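You operate a simulated robot arm through the tools that you are given. There is no shell and no other tool. Be economical: measure what you need, move in short steps, check, and stop when the job is done.

The job below is to be done with a simulated two-armed robot. You get a single attempt, and the scene is never put back.

JOB
Take the small yellow cap on the top of the grey ledge and put it away on the low shelf of the side stand. Take the blue short pipe with a yellow cap on the top of the grey ledge and put it away on the top of the long blue cabinet. Pick up the short white socket pipe with one hand, pass it to the other hand and put it on the top of the white ledge. Take the yellow sponge from the top of the white ledge and leave it on the shelf under the steel trough. Open the blower door, put the black tray with a handle on the top of the drawer cabinet away on the bay of the blower and shut the door again. Open the dark blue drawer under the bench top. Do these in any order. Set down upright: blue short pipe with a yellow cap.
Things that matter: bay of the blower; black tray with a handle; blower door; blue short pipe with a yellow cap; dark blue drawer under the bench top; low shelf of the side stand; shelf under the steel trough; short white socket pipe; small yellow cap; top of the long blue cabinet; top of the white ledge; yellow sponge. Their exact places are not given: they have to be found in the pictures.

It is judged by the outcome, as a careful person would: the job done as asked, and still so three seconds after it is handed in. It fails if anything else is knocked over, pushed out of place, dropped, spilled or broken. A push-on lid holds only when it is set on centred and level and pressed home; a screw cap is set on level and turned clockwise until tight.

ROBOT AND FRAMES
Two 7-joint arms with two-finger parallel grippers on one trunk, on a base that drives. Base frame: it is fixed to the floor where the robot stands at the start and does not move with it; the origin is under the middle of the robot, x ahead of it, y to its left, z up. Units: cm, degrees, N and s.
The left shoulder is at the start at [7, 13.4, 90.1], the right one opposite. With the tool pointing down near the work surface each hand reaches from about 10 to 64 cm from the robot's upright axis, wherever it stands, measured 20 degrees to its own side. Places, roughly: bay of the blower [740, 580, 40]; black tray with a handle (20x20x6 cm) [70, -740, 80]; blower door [720, 580, 50]; blue short pipe with a yellow cap (4x4x5 cm) [60, 10, 50]; dark blue drawer under the bench top [90, -730, 60]; low shelf of the side stand [-160, -430, 40]; shelf under the steel trough [500, 260, 30]; short white socket pipe (6x6x18 cm) [60, 30, 60]; small yellow cap (4x4x3 cm) [50, 20, 50]; top of the long blue cabinet [490, -210, 80]; top of the white ledge [50, 100, 50]; yellow sponge (10x6x4 cm) [40, 90, 50]. Payload 1.57 kg a hand.
The TCP of each hand is the grasp point between the finger pads, 3 cm short of the fingertips. In the tool frame z runs along the fingers and y along their closing line. The gripper opens to 8 cm. The fingers are 1.7 cm wide and 1.2 cm thick; the gripper's body (4 by 8.2 cm) begins 8 cm behind the TCP.
Orientation is told as [roll, pitch, yaw] about the base's x, y, z axes, in that order, counted from this pose: with the fingers straight down and closing along the base's y, the tool's x points along the base's -x, its y along +y and its z along -z.

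CONTROLS
- The arms move only by the tool drive_tool. It takes "left_steps", "right_steps" or both (then of equal length, played together; a hand with none holds still); each is text: rows parted by semicolons, each of 7 numbers parted by spaces: the shift along the tool's x, y, z in cm, then the turn, a rotation vector about the tool's x, y, z in degrees, then the finger opening in cm, from 0 to 8. In form: tx ty tz ax ay az grip; .... A call has 1 to 10 rows; each row shifts and turns the commanded pose from where the row before left it, along the tool's axes as they then stand. Each row takes 0.2 s and may step no farther than 5 cm and 8.6 degrees from the row before; otherwise, or with a gripper value out of range, the whole call is refused. A pose out of reach is approached as far as the arm can. The call stops where the force on the tool passes 40 N (or 10 N more than at its start, if that is more) or the arm is blocked; 0.2 s more then pass. The fingers move at their own pace (about 15.3 cm/s each) and stop on an object; they squeeze with about 39 N. The grip force told is the motor's: it shows also when the fingers shut on nothing. Time passes only in rows, and 0.2 s behind the last, so rows that do not move let the fingers close. The reply holds the time, the measured pose of the TCP, the force on the tool along the base axes, the opening and the grip force, in the units named above and with some noise, with the torque about the TCP (base axes, N m) and any sound that the robot's microphone picked up.
- Cameras (640 x 400 px; columns grow to the right, rows downward): "scene" is now at [11.91, 4.52, 111.4]; the picture's right is [0.52, -0.85, 0.00], its down [-0.61, -0.38, -0.70] and it looks along [0.59, 0.36, -0.72] (base axes); focal length 273 px, centre (320, 200). "left" rides on the left gripper at [7.2, 0.7, -12.2] in its tool frame; the picture's right is [-0.09, 1.00, 0.00], its down [-0.84, -0.08, -0.54] and it looks along [-0.54, -0.05, 0.84] (tool axes); focal length 238 px, centre (320, 200). "right" rides on the right gripper at [7.2, -0.7, -12.2] in its tool frame; the picture's right is [0.09, 1.00, 0.00], its down [-0.84, 0.08, -0.54] and it looks along [-0.54, 0.05, 0.84] (tool axes); focal length 238 px, centre (320, 200).
- get_image(camera): a new picture of that camera. It takes no simulated time.
- lift_body(by): slides the trunk up (or, below 0, down) by that many cm; the arms and the scene camera ride with it, the base frame stays. It gives what a move gives, with no picture.
- steer(legs): drives the robot by 1 to 6 legs, each [ahead, left, turn to the left] in cm, cm and degrees, along the robot's own axes; the way and the turn of a leg run together, so that a leg with both is an arc; at most 150 cm and 180 degrees a leg. The arms and the cameras ride along, it lands a little off, and it stops where it bumps. It gives what a move gives.
- turn_head(pan, tilt): turns the head with the scene camera to pan (to the left, within 86 degrees either way) and tilt (down, from -29 to 69), counted from straight ahead of the robot. It gives what a move gives.
- pixel_to_xyz(camera, pixels): for up to 12 pixels [column, row] of the newest picture of that camera ("zoom" is the newest enlarged one), the place [x, y, z] in the base frame of the surface seen there, good to about 0.3 cm. It takes no simulated time.
- inspect(camera, box): a new picture of the part [left, top, right, bottom] of that camera's present view, enlarged. It takes no simulated time.
- sign_off(): hands the job in; it is judged then, once.

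Go step by step. Measure first, check grasps and placings, and put right what went wrong. The budget is 138 turns and 172 pictures, counting those below and the enlarged ones. Unless the task says otherwise, let go and move clear before handing in.

The tools are called after ">>>" as name(argument=value, ...) on one line, values as JSON. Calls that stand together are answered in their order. drive_tool: Moves the arms, as the interface text tells. Its arguments: {"type":"object","properties":{"left_steps":{"type":"string"},"right_steps":{"type":"string"}},"required":[]} The other tools are called the same way: lift_body (by) slides the trunk up or down; steer (legs) drives the base; turn_head (pan, tilt) turns the head that bears the scene camera; get_image (camera) takes a picture; pixel_to_xyz (camera, pixels) gives the place of the surface under pixels of a picture; inspect (camera, box) takes an enlarged picture of a part of a camera's view; sign_off () hands the job in.

At the start:

```text
time_s: 0.0
left_eef_pos: [37.54, 38.69, 83.53]
left_tool_rot: [-0.1, -0.1, 0.1]
left_wrist_force: [-0.2, 0.4, 0.4]
left_ft_torque: [0.01, 0.0, -0.01]
left_gripper_width: 8.03
left_finger_force: 0.0
right_eef_pos: [38.82, -2.2, 79.78]
right_tool_rot: [0.1, -0.1, 0.0]
right_wrist_force: [-0.6, -0.1, 0.3]
right_ft_torque: [-0.01, 0.04, 0.0]
right_gripper_width: 8.01
right_finger_force: 0.1
trunk travel left (down, up): [-47.5, 46.5]
robot x, y, heading: [0.0, -0.0, -0.0]
head pan, tilt: [31.5, 45.9]
```

scene: 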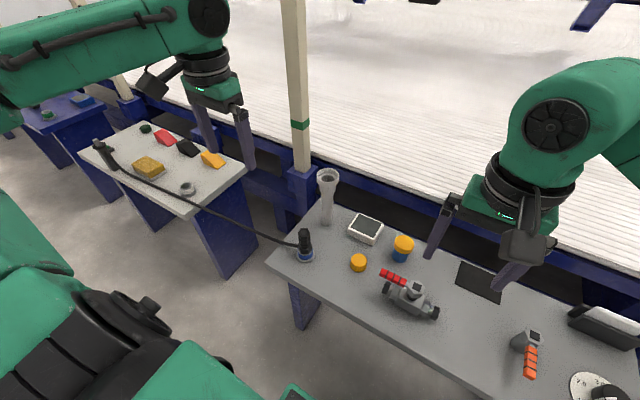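
right: 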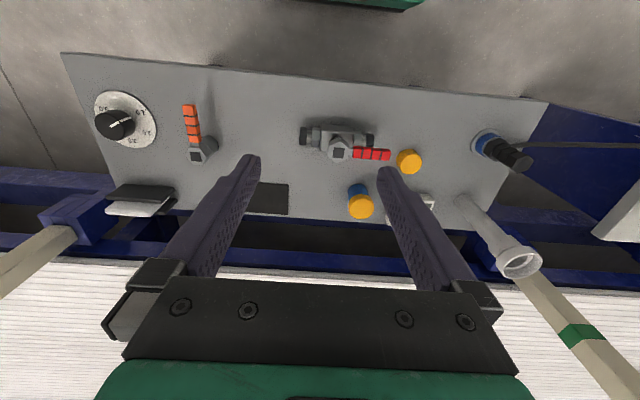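
left: 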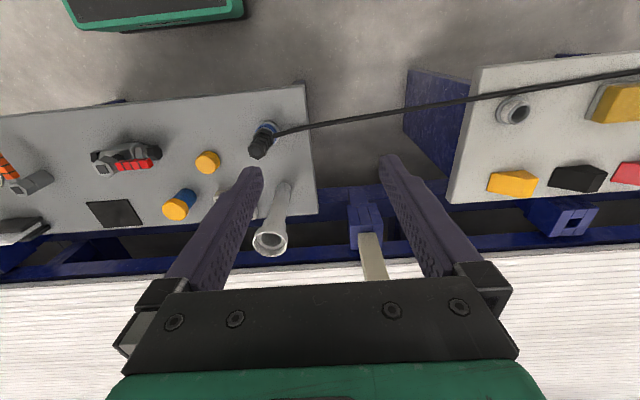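

The scene picture shows the small cap at (358,262), the blue pipe with yellow cap at (402,248), the socket pipe at (327,195), and the sponge at (148,167). I measure these.

>>> pixel_to_xyz(camera="scene", pixels=[[358, 259], [358, 268], [403, 241], [402, 256], [327, 174], [327, 215], [148, 163], [140, 170], [160, 172], [187, 187], [210, 175], [365, 228]])

>>> inspect(camera="scene", box=[260, 150, 460, 320])

>>> inspect(camera="scene", box=[70, 80, 270, 230])

```text
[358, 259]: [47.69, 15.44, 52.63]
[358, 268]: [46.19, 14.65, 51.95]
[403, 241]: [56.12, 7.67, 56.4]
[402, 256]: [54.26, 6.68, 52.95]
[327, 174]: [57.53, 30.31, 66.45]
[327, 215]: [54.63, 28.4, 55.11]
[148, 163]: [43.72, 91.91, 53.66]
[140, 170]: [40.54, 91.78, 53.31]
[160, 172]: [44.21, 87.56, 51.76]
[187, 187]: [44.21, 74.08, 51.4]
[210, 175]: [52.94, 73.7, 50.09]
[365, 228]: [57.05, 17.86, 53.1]
```

```text
2.35 times, centred on (360, 235) of scene
```

zoom: 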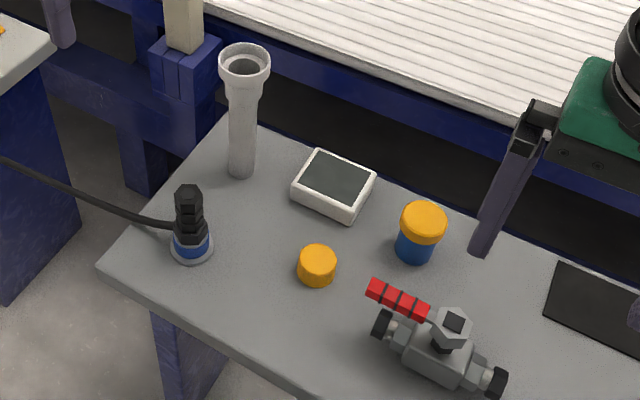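

```text
2.67 times, centred on (170, 155) of scene
```

zoom: 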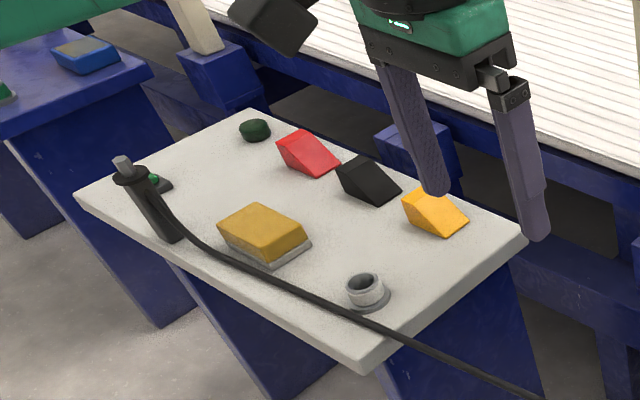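

The socket pipe stands near (56,29), with the plug and cable in front of it. I measure its rim and foot, plus the edges of both ledges and the cable.

>>> pixel_to_xyz(camera="scene", pixels=[[318, 176], [337, 176], [328, 170], [328, 181], [327, 222], [304, 232], [305, 256], [272, 262], [222, 211], [246, 170], [83, 150], [180, 215]])

>>> pixel_to_xyz(camera="zoom", pixels=[[262, 215], [225, 240], [270, 255], [265, 265], [308, 236], [145, 230], [366, 290], [370, 180], [435, 210], [255, 130], [310, 150], [230, 185]])

>>> get_image(camera="left")

```text
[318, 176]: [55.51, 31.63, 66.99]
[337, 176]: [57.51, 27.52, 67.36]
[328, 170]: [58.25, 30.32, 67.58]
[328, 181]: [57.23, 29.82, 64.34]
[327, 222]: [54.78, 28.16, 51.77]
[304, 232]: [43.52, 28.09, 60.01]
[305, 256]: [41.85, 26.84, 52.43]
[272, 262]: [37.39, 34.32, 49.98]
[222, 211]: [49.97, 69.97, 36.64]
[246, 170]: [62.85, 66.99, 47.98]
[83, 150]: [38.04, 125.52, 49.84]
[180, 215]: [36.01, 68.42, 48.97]
```

```text
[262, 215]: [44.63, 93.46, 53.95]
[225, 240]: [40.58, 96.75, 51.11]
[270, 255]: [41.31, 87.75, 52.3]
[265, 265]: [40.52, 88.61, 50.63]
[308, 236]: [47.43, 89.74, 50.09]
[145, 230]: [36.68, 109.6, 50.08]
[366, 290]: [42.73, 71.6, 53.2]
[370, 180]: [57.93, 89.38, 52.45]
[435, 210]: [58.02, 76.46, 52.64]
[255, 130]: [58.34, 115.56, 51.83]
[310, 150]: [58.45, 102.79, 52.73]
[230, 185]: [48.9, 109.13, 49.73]
```

```text
166 pictures are left
```

left: 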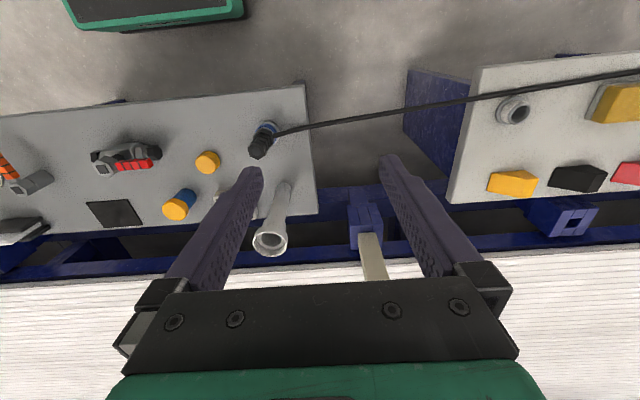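

The socket pipe axis is about (56.4, 29.4) with its rim at z≈67.5. The white ledge spans x 36–63, y 68–125. I drive left so that the right hand can take the pipe.

>>> steer(legs=[[0, 33, 0]])

>>> turn_head(pan=10, tilt=45)

>>> get_image(camera="scene")

>>> get_image(camera="right")

```text
time_s: 2.2
left_eef_pos: [37.5, 72.18, 83.61]
left_tool_rot: [0.1, 0.0, 0.1]
left_wrist_force: [0.3, 0.5, -0.9]
left_ft_torque: [0.01, -0.01, 0.01]
left_gripper_width: 8.01
left_finger_force: 0.0
right_eef_pos: [38.98, 31.26, 79.58]
right_tool_rot: [0.1, 0.0, 0.0]
right_wrist_force: [0.2, 0.4, -0.9]
right_ft_torque: [-0.01, -0.01, 0.02]
right_gripper_width: 7.98
right_finger_force: 0.1
trunk travel left (down, up): [-47.5, 46.5]
robot x, y, heading: [0.18, 33.38, 0.3]
head pan, tilt: [31.5, 45.9]
```

```text
time_s: 3.0
left_eef_pos: [37.43, 72.17, 83.55]
left_tool_rot: [0.0, -0.1, 0.0]
left_wrist_force: [0.9, -0.1, -0.8]
left_ft_torque: [0.02, 0.05, 0.01]
left_gripper_width: 8.01
left_finger_force: 0.1
right_eef_pos: [38.88, 31.19, 79.79]
right_tool_rot: [-0.1, -0.1, 0.0]
right_wrist_force: [-0.4, -0.4, 0.9]
right_ft_torque: [0.01, 0.01, -0.03]
right_gripper_width: 8.01
right_finger_force: 0.1
trunk travel left (down, up): [-47.5, 46.5]
robot x, y, heading: [-0.24, 33.82, 0.2]
head pan, tilt: [10.0, 45.0]
```

```text
165 pictures are left
```

scene: 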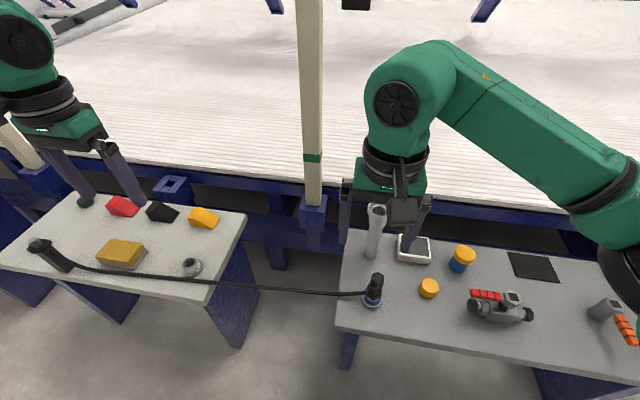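

```text
164 pictures are left
```

right: 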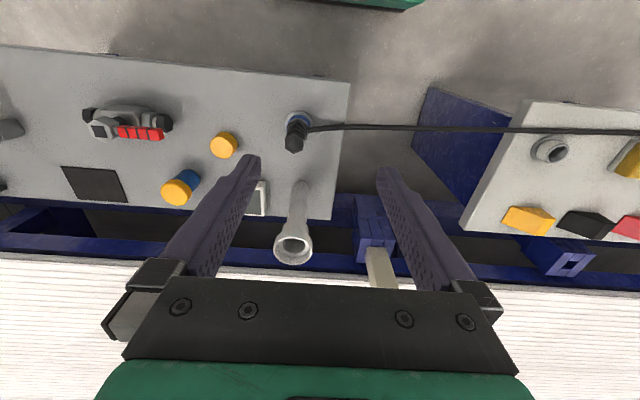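

The right view shows the pipe rim at (293,245). I move the right hand above the pipe and measure the rim again, along with the column and cable.

>>> pixel_to_xyz(camera="right", pixels=[[276, 246], [310, 246], [293, 257], [300, 190]])

>>> pixel_to_xyz(camera="scene", pixels=[[367, 206], [376, 205], [315, 205], [312, 120], [250, 286], [200, 281], [150, 275], [100, 270]])

>>> drive_tool(right_steps="-4.5 -0.4 0 0 0 0 8; -4.5 -0.5 0 0 0 0 8; -4.5 -0.5 0 0 0 0 8; -4 -0.4 0 0 0 0 8")

>>> get_image(camera="right")

```text
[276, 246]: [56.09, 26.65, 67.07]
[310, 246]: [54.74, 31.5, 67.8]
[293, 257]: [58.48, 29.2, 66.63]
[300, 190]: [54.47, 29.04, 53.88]
```

```text
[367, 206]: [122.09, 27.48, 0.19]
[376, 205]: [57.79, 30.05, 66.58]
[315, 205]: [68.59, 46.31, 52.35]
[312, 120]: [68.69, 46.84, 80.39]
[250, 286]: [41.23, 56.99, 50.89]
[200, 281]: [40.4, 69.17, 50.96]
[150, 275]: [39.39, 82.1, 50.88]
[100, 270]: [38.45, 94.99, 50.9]
```

```text
time_s: 4.0
left_eef_pos: [37.59, 72.31, 83.45]
left_tool_rot: [-0.1, 0.0, 0.1]
left_wrist_force: [0.2, 0.0, -0.6]
left_ft_torque: [0.0, -0.01, -0.01]
left_gripper_width: 8.02
left_finger_force: 0.0
right_eef_pos: [56.43, 29.86, 79.85]
right_tool_rot: [-0.1, -0.1, 0.4]
right_wrist_force: [0.0, -0.2, 0.2]
right_ft_torque: [-0.01, 0.03, 0.01]
right_gripper_width: 8.02
right_finger_force: 0.1
trunk travel left (down, up): [-47.5, 46.5]
robot x, y, heading: [0.05, 33.44, 0.1]
head pan, tilt: [10.0, 45.0]
```

```text
163 pictures are left
```

right: 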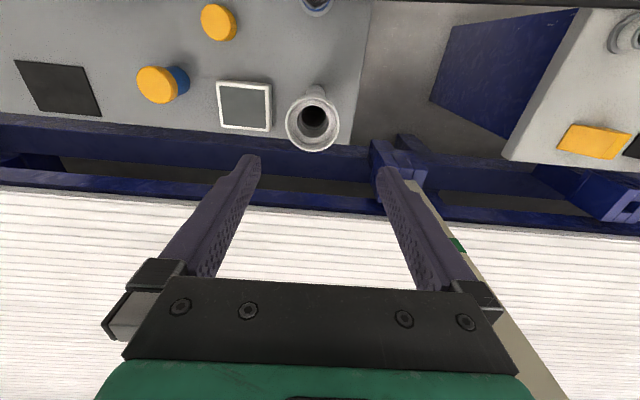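

The rim circle is at (313,123) in the right view. I measure it again before lowering.

>>> pixel_to_xyz(camera="right", pixels=[[289, 124], [336, 124], [313, 101], [313, 146], [297, 108], [330, 138]])

```text
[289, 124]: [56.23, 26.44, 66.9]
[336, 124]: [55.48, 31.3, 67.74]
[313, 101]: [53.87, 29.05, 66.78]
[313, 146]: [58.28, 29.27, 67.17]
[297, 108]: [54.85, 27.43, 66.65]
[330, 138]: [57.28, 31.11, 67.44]
```

Pipe centre is about (56.0, 29.1). I centre on it, lower onto the socket end and grip.

>>> drive_tool(right_steps="0.4 -0.75 0 0 0 0 8; 0 0 4 0 0 0 8; 0 0 4 0 0 0 8; 0 0 4 0 0 0 8; 0 0 3 0 0 0 8; 0 0 0 0 0 0 8; 0 0 0 0 0 0 4; 0 0 0 0 0 0 4; 0 0 0 0 0 0 4")

>>> get_image(camera="scene")

```text
time_s: 6.0
left_eef_pos: [37.4, 72.17, 83.66]
left_tool_rot: [0.0, 0.1, 0.1]
left_wrist_force: [-0.3, 0.3, -0.4]
left_ft_torque: [-0.01, -0.04, 0.03]
left_gripper_width: 7.99
left_finger_force: 0.1
right_eef_pos: [55.87, 28.67, 64.87]
right_tool_rot: [0.0, 0.0, 0.1]
right_wrist_force: [0.3, 0.2, 0.4]
right_ft_torque: [0.01, -0.01, -0.02]
right_gripper_width: 5.29
right_finger_force: 38.6
trunk travel left (down, up): [-47.5, 46.5]
robot x, y, heading: [-0.35, 33.39, 0.2]
head pan, tilt: [10.0, 45.0]
```

```text
162 pictures are left
```

scene: 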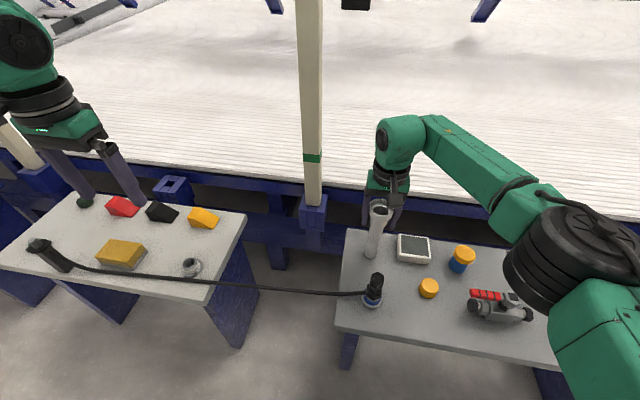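

The pipe is gripped at width 5.29. I lift it to about z 88 while the left hand pitches 45° so that it can take the lower pipe from the robot's side.

>>> drive_tool(right_steps="0 0 -3 0 0 0 3; 0 0 -4 0 0 0 3; 0 0 -4 0 0 0 3; 0 0 -4 0 0 0 3; 1 2 -4 0 0 0 3; 2 2.5 -4 0 0 0 3", left_steps="0 0 1 0 -7.5 0 8; 0 0 1 0 -7.5 0 8; 0 0 1 0 -7.5 0 8; 0 0 1 0 -7.5 0 8; 0 0 0 0 -7.5 0 8; 0 0 0 0 -7.5 0 8")

>>> get_image(camera="scene")

```text
refused: row 6 steps farther than a row can; nothing moved
```

```text
161 pictures are left
```

scene: 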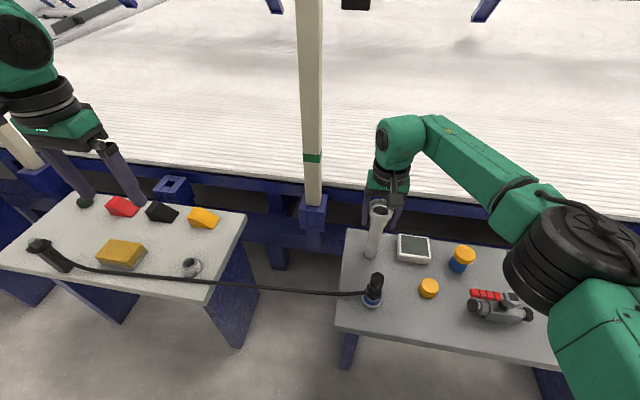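

Nothing moved because one row was too long. I send it again with shorter rows.

>>> drive_tool(right_steps="0 0 -3 0 0 0 3; 0 0 -4 0 0 0 3; 0 0 -4 0 0 0 3; 0 0 -4 0 0 0 3; 1 2 -4 0 0 0 3; 2 2.5 -3.6 0 0 0 3", left_steps="0 0 1 0 -7.5 0 8; 0 0 1 0 -7.5 0 8; 0 0 1 0 -7.5 0 8; 0 0 1 0 -7.5 0 8; 0 0 0 0 -7.5 0 8; 0 0 0 0 -7.5 0 8")

>>> get_image(camera="scene")

```text
time_s: 7.5
left_eef_pos: [39.02, 73.88, 80.0]
left_tool_rot: [-0.1, -44.7, 0.1]
left_wrist_force: [-0.3, 0.5, 0.7]
left_ft_torque: [0.0, -0.04, 0.0]
left_gripper_width: 7.99
left_finger_force: 0.1
left hand out of reach, approached as far as the arm can: row 5, 6
right_eef_pos: [52.85, 33.1, 87.19]
right_tool_rot: [0.0, 0.0, 0.1]
right_wrist_force: [-1.0, 0.5, -1.0]
right_ft_torque: [-0.05, 0.02, -0.02]
right_gripper_width: 5.3
right_finger_force: 38.8
trunk travel left (down, up): [-47.5, 46.5]
robot x, y, heading: [-0.06, 33.65, 0.1]
head pan, tilt: [10.0, 45.0]
```

```text
160 pictures are left
```

scene: 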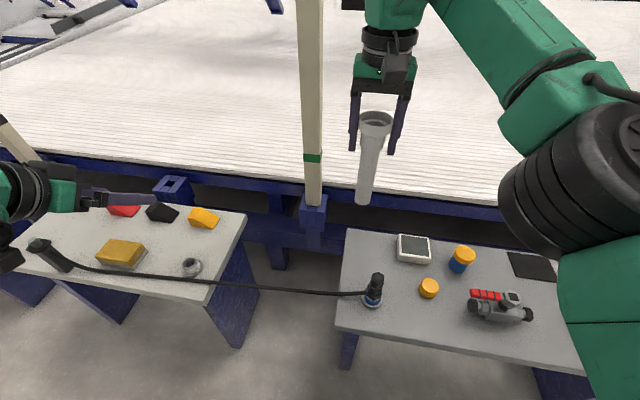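

The pipe hangs from the right hand with its foot at z≈72. I slide the left hand across to the robot side of the pipe.

>>> drive_tool(left_steps="0 -4.5 0 0 0 0 8; 0 -4.5 0 0 0 0 8; 0 -4.5 0 0 0 0 8; 0 -4.5 0 0 0 0 8; 0 -4.5 0 0 0 0 8; 0 -4.5 0 0 0 0 8; 0 -4.5 0 0 0 0 8; 0 -4.5 0 0 0 0 8; 0.5 -3 0.5 0 0 0 8")

>>> get_image(camera="scene")

>>> get_image(camera="left")

```text
time_s: 9.4
left_eef_pos: [47.56, 49.46, 79.11]
left_tool_rot: [0.0, -44.9, 0.2]
left_wrist_force: [0.6, 0.1, -0.7]
left_ft_torque: [0.03, -0.02, 0.01]
left_gripper_width: 8.0
left_finger_force: 0.0
left hand out of reach, approached as far as the arm can: row 1, 2, 3, 4, 5, 6, 7, 8
right_eef_pos: [52.9, 33.0, 87.02]
right_tool_rot: [0.0, 0.0, 0.1]
right_wrist_force: [0.8, -0.5, -1.1]
right_ft_torque: [0.02, 0.01, 0.02]
right_gripper_width: 5.28
right_finger_force: 39.0
trunk travel left (down, up): [-47.5, 46.5]
robot x, y, heading: [-0.13, 33.55, -0.1]
head pan, tilt: [10.0, 45.0]
```

```text
159 pictures are left
```

scene: 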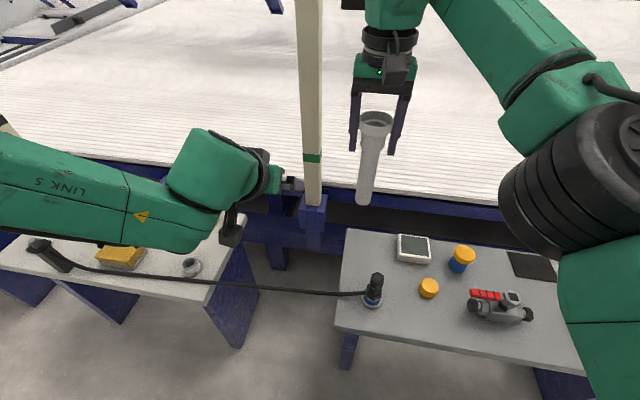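

```text
158 pictures are left
```

left: 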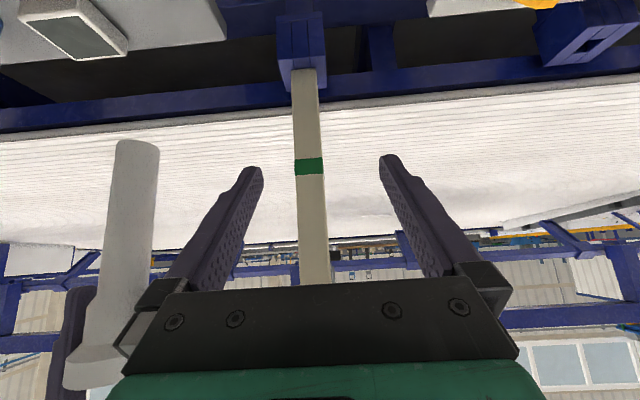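

Row 9 counts as reachable, so the left arm may still be catching up. I let a moment pass.

>>> drive_tool(left_steps="0 0 0 0 0 0 8; 0 0 0 0 0 0 8")

>>> get_image(camera="scene")

```text
time_s: 10.1
left_eef_pos: [47.67, 49.55, 79.13]
left_tool_rot: [0.0, -44.9, 0.0]
left_wrist_force: [-0.8, 0.1, 0.0]
left_ft_torque: [0.01, 0.01, -0.01]
left_gripper_width: 8.01
left_finger_force: 0.1
right_eef_pos: [52.93, 33.02, 87.01]
right_tool_rot: [0.0, 0.0, 0.1]
right_wrist_force: [-0.6, 0.3, 0.1]
right_ft_torque: [0.0, -0.02, 0.0]
right_gripper_width: 5.29
right_finger_force: 39.0
trunk travel left (down, up): [-47.5, 46.5]
robot x, y, heading: [-0.03, 33.0, 0.2]
head pan, tilt: [10.0, 45.0]
```

```text
157 pictures are left
```

scene: 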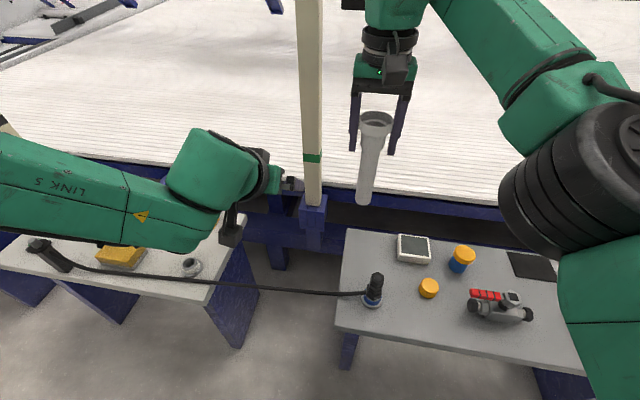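

The left hand holds at (47.7, 49.5, 79). I move the pipe forward for room while the left hand comes part of the way toward it.

>>> drive_tool(right_steps="-3 0 0 0 0 0 3; -2.5 0 0 0 0 0 3; 0 1 0 0 0 0 3; 0 1.5 0 0 0 0 3; 0 0 0 0 0 0 3", left_steps="0 0 0 0 0 0 8; 0 -3 0 0 0 0 8; 0 -3 0 0 0 0 8; 0 -4 0 0 0 0 8; 0 -4 0 0 0 0 8")

>>> get_image(camera="left")

```text
time_s: 11.2
left_eef_pos: [47.88, 35.95, 79.24]
left_tool_rot: [-0.1, -44.9, 0.2]
left_wrist_force: [-0.4, -0.1, 0.2]
left_ft_torque: [0.0, -0.02, -0.01]
left_gripper_width: 7.99
left_finger_force: 0.1
left hand out of reach, approached as far as the arm can: row 5
right_eef_pos: [54.23, 32.79, 86.38]
right_tool_rot: [0.1, 0.0, 0.1]
right_wrist_force: [0.7, -0.2, -1.0]
right_ft_torque: [-0.01, 0.01, -0.01]
right_gripper_width: 5.28
right_finger_force: 38.8
right hand out of reach, approached as far as the arm can: row 1, 2, 3, 4
trunk travel left (down, up): [-47.5, 46.5]
robot x, y, heading: [0.14, 33.43, 0.1]
head pan, tilt: [10.0, 45.0]
```

```text
156 pictures are left
```

left: 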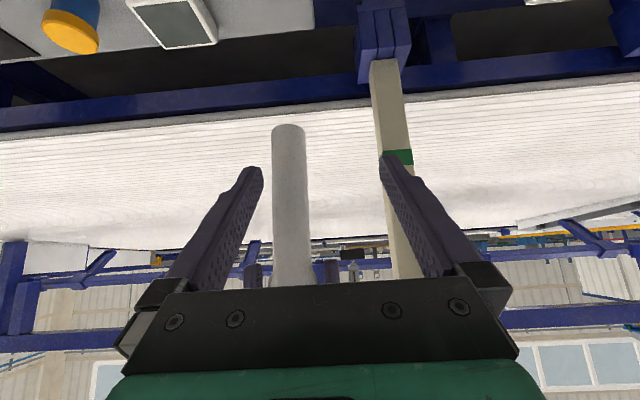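

The pipe lies between the left fingers, a little left of centre in the left view (288,190). I centre the hand, advance, grip, and then keep both hands holding.

>>> drive_tool(left_steps="0 -1.6 0 0 0 0 8; 0 -1.4 0 0 0 0 8; -1.1 0 1.9 0 0 0 8; -1.1 0 1.9 0 0 0 8; -1.1 0 1.9 0 0 0 8; 0 0 0 0 0 0 8")

>>> get_image(camera="left")

>>> get_image(camera="scene")

```text
time_s: 12.7
left_eef_pos: [53.23, 37.53, 78.26]
left_tool_rot: [-0.1, -44.9, 0.1]
left_wrist_force: [-8.5, -7.4, 0.2]
left_ft_torque: [-0.13, 0.13, -0.52]
left_gripper_width: 8.0
left_finger_force: 0.0
left hand out of reach, approached as far as the arm can: row 1, 2, 3, 4, 5
right_eef_pos: [54.17, 32.99, 86.41]
right_tool_rot: [0.1, -0.1, 0.4]
right_wrist_force: [8.1, 7.9, 0.0]
right_ft_torque: [0.69, -0.79, 0.04]
right_gripper_width: 5.4
right_finger_force: 39.1
trunk travel left (down, up): [-47.5, 46.5]
robot x, y, heading: [0.04, 33.34, 0.2]
head pan, tilt: [10.0, 45.0]
```

```text
155 pictures are left
```

left: 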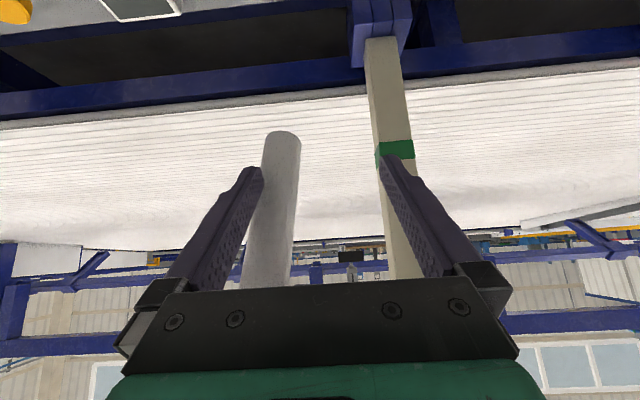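

```text
154 pictures are left
```

scene: 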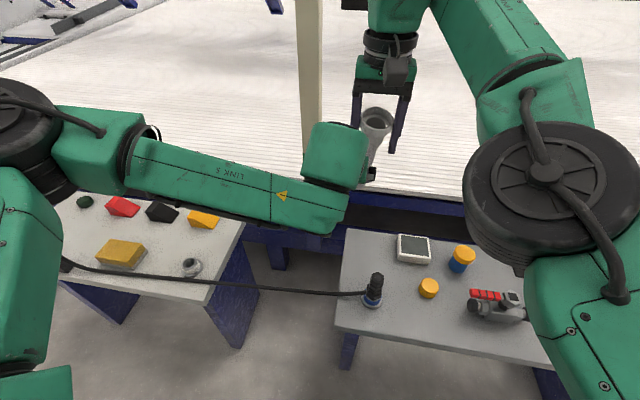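

The pipe leans on the left hand's −y finger at y≈35.5 because the left arm cannot go farther right. I move the right hand +y to centre the pipe between the left fingers.

>>> drive_tool(right_steps="0.3 1.5 0 0 0 0 3; 0.3 1.5 0 0 0 0 3; 0 1.4 0 0 0 0 3; 0 0 0 0 0 0 3")

>>> get_image(camera="left")

```text
time_s: 13.7
left_eef_pos: [53.32, 37.58, 78.11]
left_tool_rot: [-0.1, -45.0, 0.1]
left_wrist_force: [-0.3, -0.1, 0.1]
left_ft_torque: [0.01, -0.02, 0.0]
left_gripper_width: 8.01
left_finger_force: 0.0
right_eef_pos: [52.71, 36.45, 86.57]
right_tool_rot: [0.0, 0.0, 0.1]
right_wrist_force: [0.2, 0.4, 0.3]
right_ft_torque: [-0.05, 0.0, 0.03]
right_gripper_width: 5.4
right_finger_force: 38.8
right hand out of reach, approached as far as the arm can: row 1, 2, 3
trunk travel left (down, up): [-47.5, 46.5]
robot x, y, heading: [-0.19, 33.37, -0.1]
head pan, tilt: [10.0, 45.0]
```

```text
153 pictures are left
```

left: 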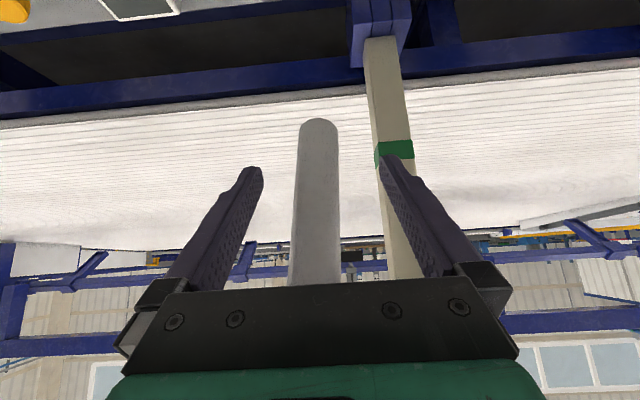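

The pipe is centred at (318,200) between the left fingers. I close the left hand on it.

>>> drive_tool(left_steps="0 0 0 0 0 0 5; 0 0 0 0 0 0 3; 0 0 0 0 0 0 2; 0 0 0 0 0 0 2")

```text
time_s: 14.7
left_eef_pos: [53.22, 37.57, 78.12]
left_tool_rot: [-0.1, -45.1, -0.1]
left_wrist_force: [1.9, -14.2, -1.9]
left_ft_torque: [0.35, -0.03, -0.23]
left_gripper_width: 2.95
left_finger_force: 39.2
right_eef_pos: [52.5, 36.63, 86.67]
right_tool_rot: [0.2, 0.1, 0.3]
right_wrist_force: [-2.3, 13.8, 1.7]
right_ft_torque: [0.84, 0.14, 0.35]
right_gripper_width: 5.39
right_finger_force: 39.6
trunk travel left (down, up): [-47.5, 46.5]
robot x, y, heading: [0.1, 33.38, 0.3]
head pan, tilt: [10.0, 45.0]
```

The left hand grips at 2.95. I open the right hand and raise it clear.

>>> drive_tool(right_steps="0 0 0 0 0 0 6.5; 0 0 0 0 0 0 8; 0 0 -3 0 0 0 8; 0 0 -4 0 0 0 8; 0 0 -4 0 0 0 8; 0 -4 0 0 0 0 8; 0 -4.5 0 0 0 0 8; 0 -4.5 0 0 0 0 8")

>>> get_image(camera="scene")

>>> get_image(camera="left")

```text
time_s: 16.4
left_eef_pos: [53.22, 37.58, 78.12]
left_tool_rot: [0.1, -45.1, 0.0]
left_wrist_force: [0.3, -1.0, 0.8]
left_ft_torque: [0.04, 0.01, 0.01]
left_gripper_width: 2.99
left_finger_force: 38.8
right_eef_pos: [48.13, 23.01, 95.25]
right_tool_rot: [0.2, 0.0, 0.1]
right_wrist_force: [0.5, -0.1, -0.1]
right_ft_torque: [0.02, 0.02, -0.02]
right_gripper_width: 7.99
right_finger_force: 0.1
right hand out of reach, approached as far as the arm can: row 3, 4, 5
trunk travel left (down, up): [-47.5, 46.5]
robot x, y, heading: [-0.02, 33.69, 0.3]
head pan, tilt: [10.0, 45.0]
```

```text
152 pictures are left
```

scene: 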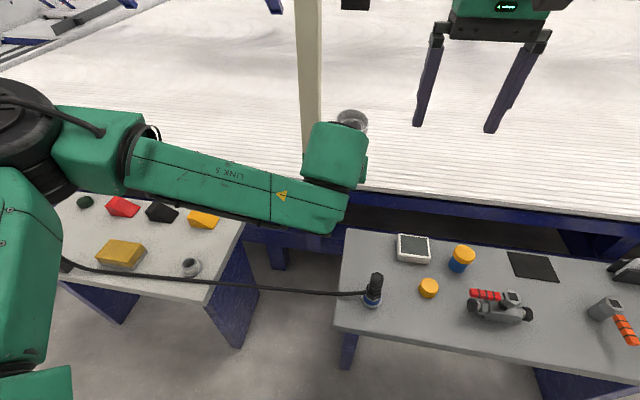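

```text
151 pictures are left
```

left: 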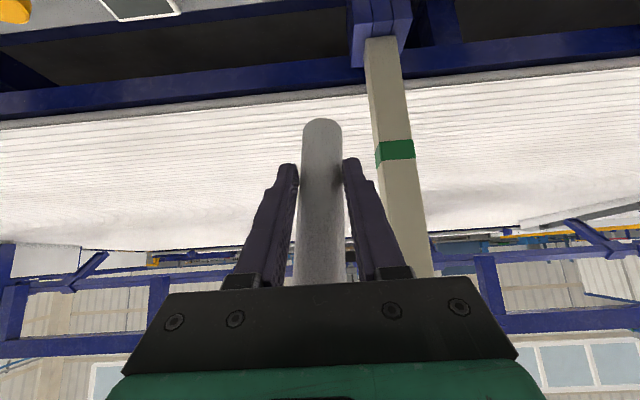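

The transfer worked: the pipe is held upright in the left hand alone. I drive left toward the white ledge with the pipe high and look around.

>>> steer(legs=[[-2, 45, 0]])

>>> turn_head(pan=25, tilt=50)

>>> get_image(camera="scene")

>>> get_image(camera="left")

>>> get_image(camera="right")

```text
time_s: 19.1
left_eef_pos: [51.22, 82.13, 78.04]
left_tool_rot: [-0.1, -45.1, -0.1]
left_wrist_force: [0.4, 1.1, 0.4]
left_ft_torque: [-0.01, 0.02, -0.02]
left_gripper_width: 2.98
left_finger_force: 38.9
right_eef_pos: [46.32, 67.66, 95.17]
right_tool_rot: [0.0, -0.1, -0.2]
right_wrist_force: [0.5, -0.1, -0.6]
right_ft_torque: [-0.05, -0.02, -0.02]
right_gripper_width: 8.0
right_finger_force: 0.1
trunk travel left (down, up): [-47.5, 46.5]
robot x, y, heading: [-1.58, 77.84, 0.2]
head pan, tilt: [10.0, 45.0]
```

```text
time_s: 19.9
left_eef_pos: [51.25, 81.96, 78.23]
left_tool_rot: [0.0, -45.0, -0.2]
left_wrist_force: [-0.3, -0.1, 0.0]
left_ft_torque: [0.01, 0.02, 0.04]
left_gripper_width: 2.98
left_finger_force: 39.4
right_eef_pos: [46.18, 67.64, 95.27]
right_tool_rot: [0.0, 0.0, -0.1]
right_wrist_force: [0.3, -0.2, -0.7]
right_ft_torque: [0.02, 0.02, 0.01]
right_gripper_width: 8.01
right_finger_force: 0.1
trunk travel left (down, up): [-47.5, 46.5]
robot x, y, heading: [-2.35, 77.82, -0.2]
head pan, tilt: [25.0, 50.0]
```

```text
150 pictures are left
```

scene: 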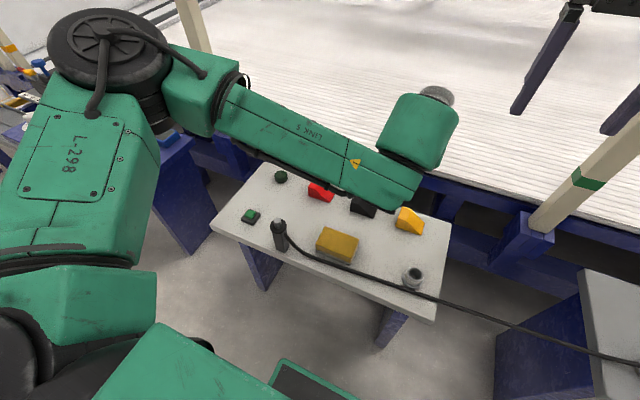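

```text
149 pictures are left
```

left: 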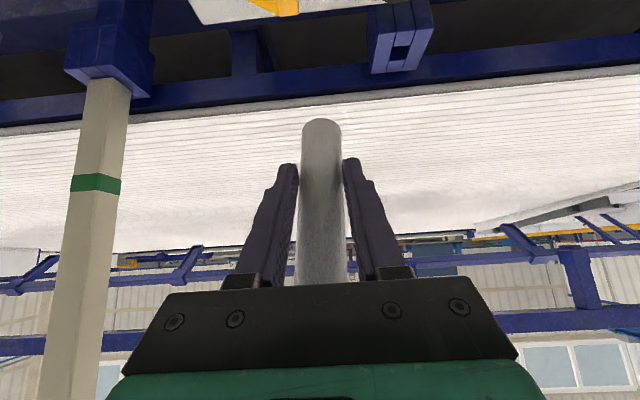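

```text
148 pictures are left
```

right: 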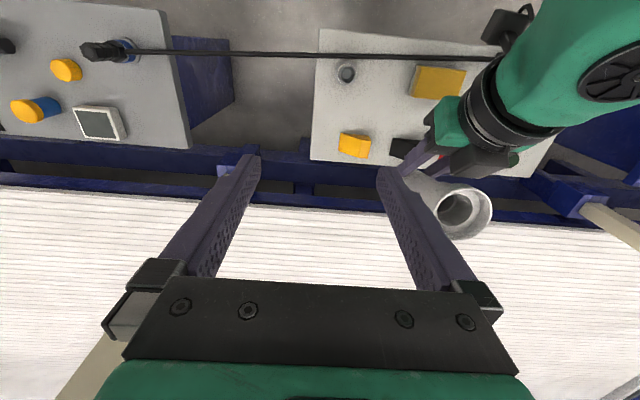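

The left elbow is high and the spot under the pipe, near (51,82), is free. I lower the trunk 20 cm and check.

>>> lift_body(by=-20)

>>> get_image(camera="scene")

>>> get_image(camera="left")

>>> get_image(camera="right")

```text
time_s: 22.1
left_eef_pos: [51.26, 81.99, 58.2]
left_tool_rot: [-0.1, -45.0, -0.2]
left_wrist_force: [-0.1, -0.5, -0.2]
left_ft_torque: [-0.02, -0.01, -0.04]
left_gripper_width: 2.98
left_finger_force: 38.9
right_eef_pos: [46.11, 67.75, 75.19]
right_tool_rot: [0.1, 0.0, -0.1]
right_wrist_force: [-0.5, -0.2, 0.4]
right_ft_torque: [0.04, 0.01, 0.01]
right_gripper_width: 7.99
right_finger_force: 0.1
trunk travel left (down, up): [-27.5, 66.5]
robot x, y, heading: [-1.88, 77.95, 0.1]
head pan, tilt: [25.0, 50.0]
```

```text
147 pictures are left
```

scene: 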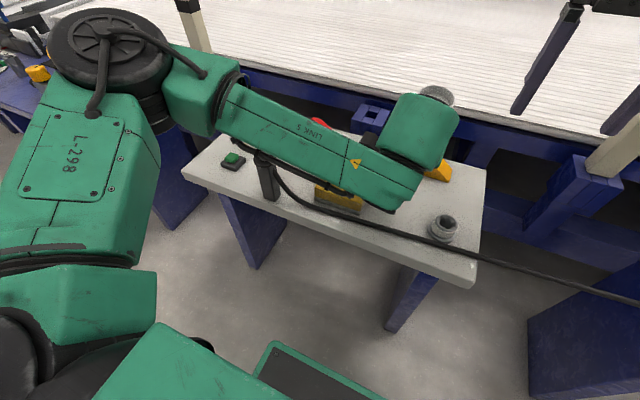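

```text
146 pictures are left
```

left: 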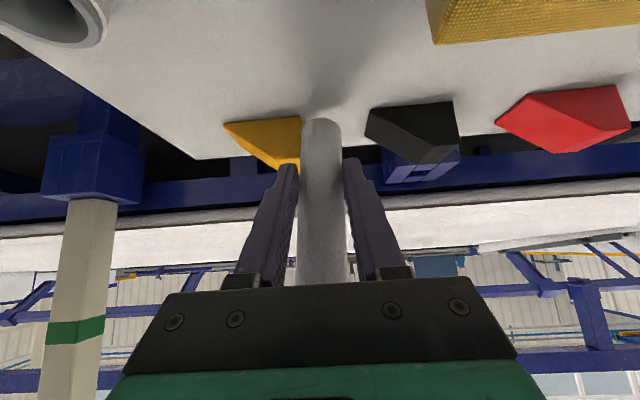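

```text
145 pictures are left
```

right: 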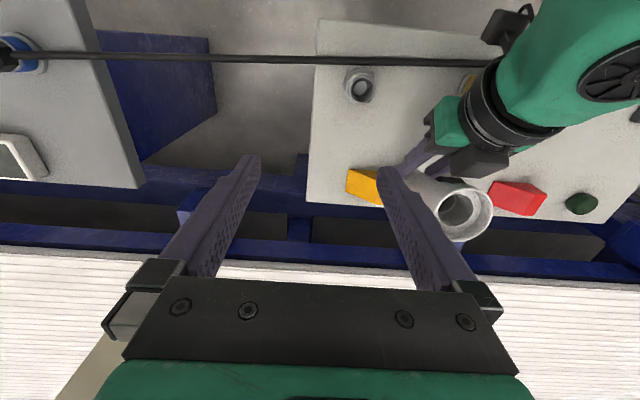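

The pipe's foot is about 1.8 cm above the ledge, in the gap between the yellow and black blocks. I lower it gently.

>>> drive_tool(left_steps="0.28 0 0.28 0 0 0 2; 0.28 0 0.28 0 0 0 2; 0.28 0 0.28 0 0 0 2; 0.14 0 0.14 0 0 0 2; 0 0 0 0 0 0 2")

>>> get_image(camera="left")

```text
time_s: 23.3
left_eef_pos: [51.21, 82.36, 56.89]
left_tool_rot: [-0.2, -44.9, 0.0]
left_wrist_force: [-0.6, 0.2, 0.3]
left_ft_torque: [-0.03, 0.0, 0.0]
left_gripper_width: 2.97
left_finger_force: 39.5
right_eef_pos: [46.15, 67.68, 75.28]
right_tool_rot: [0.1, 0.1, -0.1]
right_wrist_force: [0.3, -0.1, 0.8]
right_ft_torque: [0.01, 0.01, 0.0]
right_gripper_width: 8.0
right_finger_force: 0.1
trunk travel left (down, up): [-27.5, 66.5]
robot x, y, heading: [-1.64, 77.98, -0.0]
head pan, tilt: [25.0, 50.0]
```

```text
144 pictures are left
```

left: 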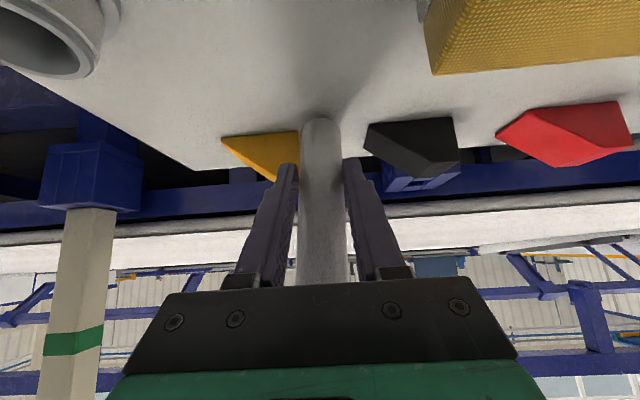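

No contact force yet. I go on lowering in 0.2 cm steps.

>>> drive_tool(left_steps="0.14 0 0.14 0 0 0 2; 0.14 0 0.14 0 0 0 2; 0.14 0 0.14 0 0 0 2; 0 0 0 0 0 0 2")

```text
time_s: 24.3
left_eef_pos: [51.14, 82.35, 56.33]
left_tool_rot: [-0.1, -45.0, -0.1]
left_wrist_force: [-0.2, 0.3, 0.1]
left_ft_torque: [0.01, 0.02, 0.03]
left_gripper_width: 2.96
left_finger_force: 39.2
left hand out of reach, approached as far as the arm can: row 2
right_eef_pos: [46.23, 67.57, 75.23]
right_tool_rot: [0.0, 0.0, -0.1]
right_wrist_force: [-0.3, 0.1, -0.4]
right_ft_torque: [-0.02, 0.0, 0.0]
right_gripper_width: 8.01
right_finger_force: 0.1
trunk travel left (down, up): [-27.5, 66.5]
robot x, y, heading: [-2.15, 78.31, 0.1]
head pan, tilt: [25.0, 50.0]
```

>>> inspect(camera="left", box=[270, 80, 370, 150])

>>> drive_tool(left_steps="0.11 0 0.11 0 0 0 2; 0.11 0 0.11 0 0 0 2; 0.11 0 0.11 0 0 0 2; 0 0 0 0 0 0 2")

>>> inspect(camera="left", box=[270, 80, 370, 150])

```text
5.71 times, centred on (320, 115) of left
```

zoom: 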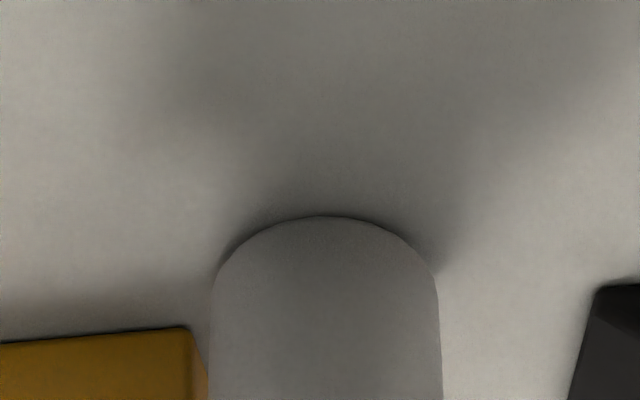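

```text
time_s: 25.3
left_eef_pos: [50.97, 82.39, 56.17]
left_tool_rot: [-0.1, -45.5, 0.0]
left_wrist_force: [3.8, -1.1, 19.0]
left_ft_torque: [-0.07, -0.73, -0.04]
left_gripper_width: 2.95
left_finger_force: 39.1
right_eef_pos: [46.11, 67.5, 75.32]
right_tool_rot: [0.0, -0.1, -0.1]
right_wrist_force: [0.3, -0.3, 0.1]
right_ft_torque: [0.01, -0.02, 0.02]
right_gripper_width: 8.0
right_finger_force: 0.0
trunk travel left (down, up): [-27.5, 66.5]
robot x, y, heading: [-2.19, 77.92, 0.0]
head pan, tilt: [25.0, 50.0]
```

```text
5.71 times, centred on (320, 115) of left
```

zoom: 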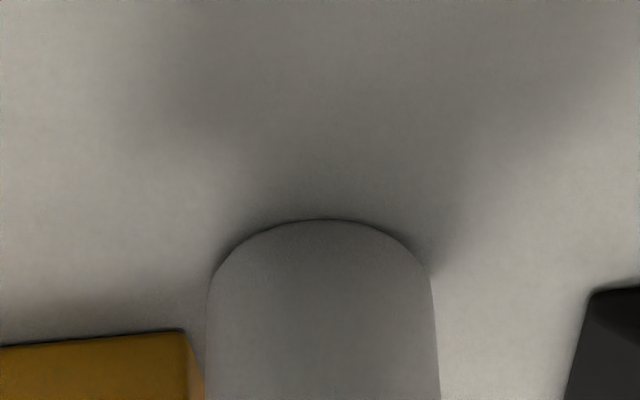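

Contact registers at 19 N, so the foot is on the ledge. I ease off slightly, open, and withdraw backward and up along the fingers.

>>> drive_tool(left_steps="-0.1 0 -0.1 0 0 0 2; 0 0 0 0 0 0 4; 0 0 0 0 0 0 7; 0 0 0 0 0 0 7; 0 0 -2 0 0 0 7; 0 0 -3 0 0 0 7; 0 0 -4 0 0 0 7")

>>> get_image(camera="left")

>>> get_image(camera="right")

```text
time_s: 26.9
left_eef_pos: [44.58, 82.37, 62.39]
left_tool_rot: [-0.1, -45.0, 0.0]
left_wrist_force: [0.1, -0.7, 0.4]
left_ft_torque: [0.02, -0.04, 0.0]
left_gripper_width: 7.02
left_finger_force: 0.0
right_eef_pos: [46.05, 67.71, 75.35]
right_tool_rot: [0.0, 0.0, 0.0]
right_wrist_force: [0.5, 0.6, 0.5]
right_ft_torque: [0.01, -0.04, 0.01]
right_gripper_width: 7.98
right_finger_force: 0.0
trunk travel left (down, up): [-27.5, 66.5]
robot x, y, heading: [-2.13, 77.65, -0.1]
head pan, tilt: [25.0, 50.0]
```

```text
141 pictures are left
```

left: 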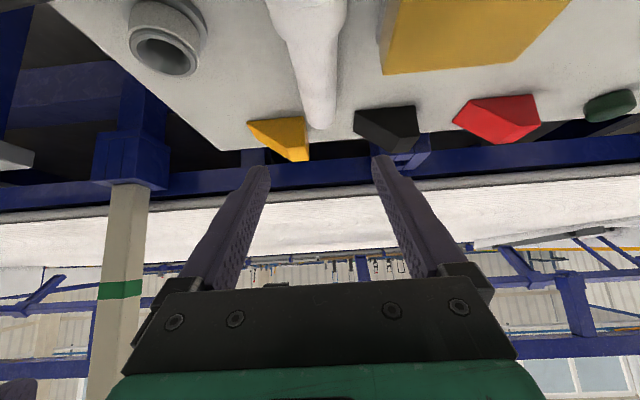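

```text
140 pictures are left
```

right: 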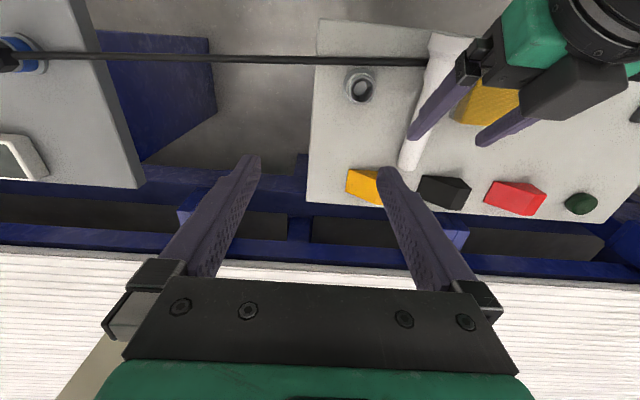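

The short pipe has tipped over toward the robot and now lies on the ledge front, with its socket at about (440,45) in the right view, near the cable. I back the left hand away and look closer.

>>> drive_tool(left_steps="-3 0 -3 0 0 0 8; -3 2 -3 0 7.5 0 8; -3 4 -2 0 7.5 0 8; 0 4 -3 0 7.5 0 8; 0 4 -2 0 7.5 0 8; 0 4 0 0 7.5 0 8; 0 4 0 0 7.5 0 8; 0 4 0 0 0 0 8")

>>> get_image(camera="scene")

>>> get_image(camera="right")

```text
refused: row 3 steps farther than a row can; nothing moved
```

```text
139 pictures are left
```

scene: 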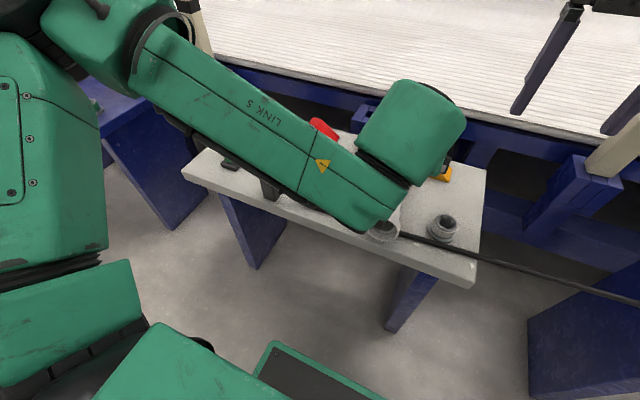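

```text
138 pictures are left
```

right: 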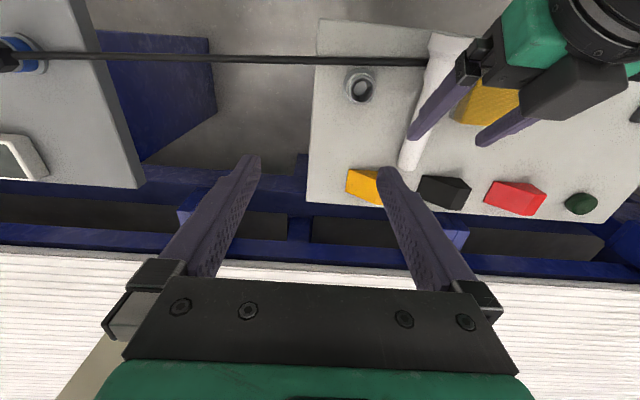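

Smaller rows this time: lift the left hand straight up, then move it left while levelling it.

>>> drive_tool(left_steps="-3 0 -3 0 0 0 8; -3 0 -3 0 0 0 8; -2 2 -2 0 7.5 0 8; 0 4 0 0 7.5 0 8; 0 4 0 0 7.5 0 8; 0 4 0 0 7.5 0 8; 0 4 0 0 7.5 0 8; 0 4 0 0 7.5 0 8")

>>> get_image(camera="scene")

>>> get_image(camera="left")

>>> get_image(camera="right")

```text
time_s: 28.7
left_eef_pos: [44.8, 104.4, 73.68]
left_tool_rot: [-0.1, 0.2, -0.2]
left_wrist_force: [0.0, -0.4, 0.0]
left_ft_torque: [-0.03, -0.01, -0.01]
left_gripper_width: 8.0
left_finger_force: 0.0
right_eef_pos: [46.23, 67.58, 75.29]
right_tool_rot: [0.1, 0.0, -0.1]
right_wrist_force: [-0.6, -0.3, -0.2]
right_ft_torque: [0.01, 0.01, -0.01]
right_gripper_width: 7.97
right_finger_force: 0.2
trunk travel left (down, up): [-27.5, 66.5]
robot x, y, heading: [-2.01, 78.33, -0.1]
head pan, tilt: [25.0, 50.0]
```

```text
137 pictures are left
```

scene: 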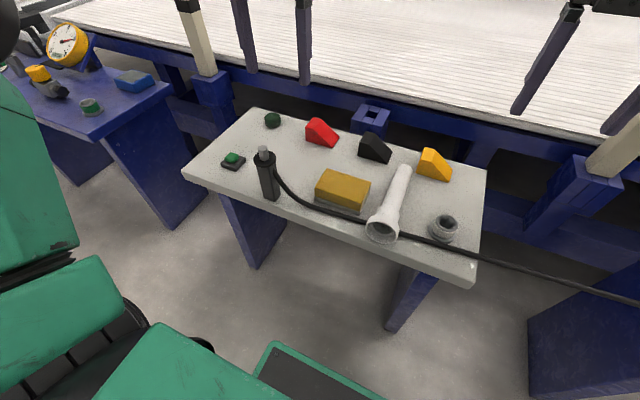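

```text
136 pictures are left
```

left: 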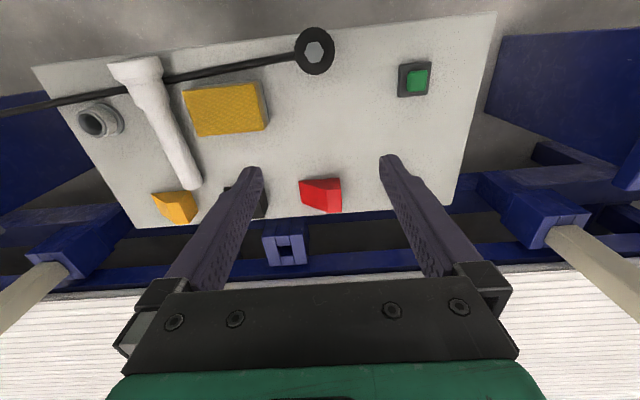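

```text
135 pictures are left
```

right: 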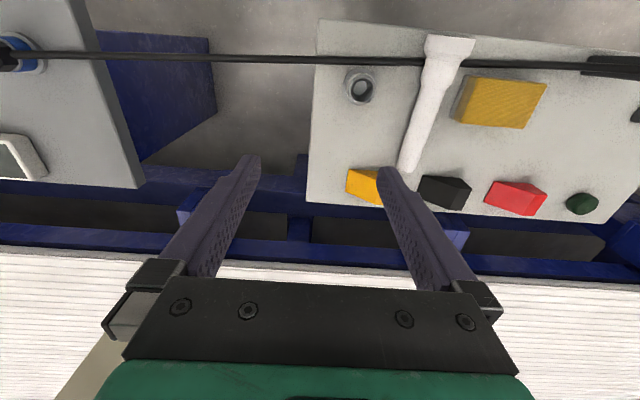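

The pipe lies across the cable with its socket at (383,228) in the scene view. I will pick it up again with the left hand and lay it clear of the cable, so I measure its axis first.

>>> pixel_to_xyz(camera="scene", pixels=[[401, 170], [396, 187], [390, 203], [385, 214], [381, 225], [369, 228], [396, 233], [384, 190], [407, 190], [345, 186], [365, 206], [400, 237]])

>>> pixel_to_xyz(camera="left", pixels=[[137, 73], [150, 95], [165, 120], [178, 150], [193, 180], [225, 108], [185, 90], [265, 85], [195, 137], [270, 125], [300, 130], [345, 120]])

```text
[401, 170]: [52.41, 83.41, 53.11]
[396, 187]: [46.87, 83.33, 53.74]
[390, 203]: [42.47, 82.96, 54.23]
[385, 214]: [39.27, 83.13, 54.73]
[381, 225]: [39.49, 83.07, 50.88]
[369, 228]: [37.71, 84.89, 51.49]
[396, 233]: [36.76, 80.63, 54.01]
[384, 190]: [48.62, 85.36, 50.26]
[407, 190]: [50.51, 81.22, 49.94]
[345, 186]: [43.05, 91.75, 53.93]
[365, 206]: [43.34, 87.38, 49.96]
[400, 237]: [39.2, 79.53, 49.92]
```

```text
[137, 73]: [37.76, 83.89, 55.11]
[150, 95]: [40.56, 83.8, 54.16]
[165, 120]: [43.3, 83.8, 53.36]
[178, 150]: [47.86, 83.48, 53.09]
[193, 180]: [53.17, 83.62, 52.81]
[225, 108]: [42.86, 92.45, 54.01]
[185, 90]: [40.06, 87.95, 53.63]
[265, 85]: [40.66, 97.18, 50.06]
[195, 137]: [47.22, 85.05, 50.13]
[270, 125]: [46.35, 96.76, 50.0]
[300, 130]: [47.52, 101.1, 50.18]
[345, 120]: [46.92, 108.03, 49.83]
```

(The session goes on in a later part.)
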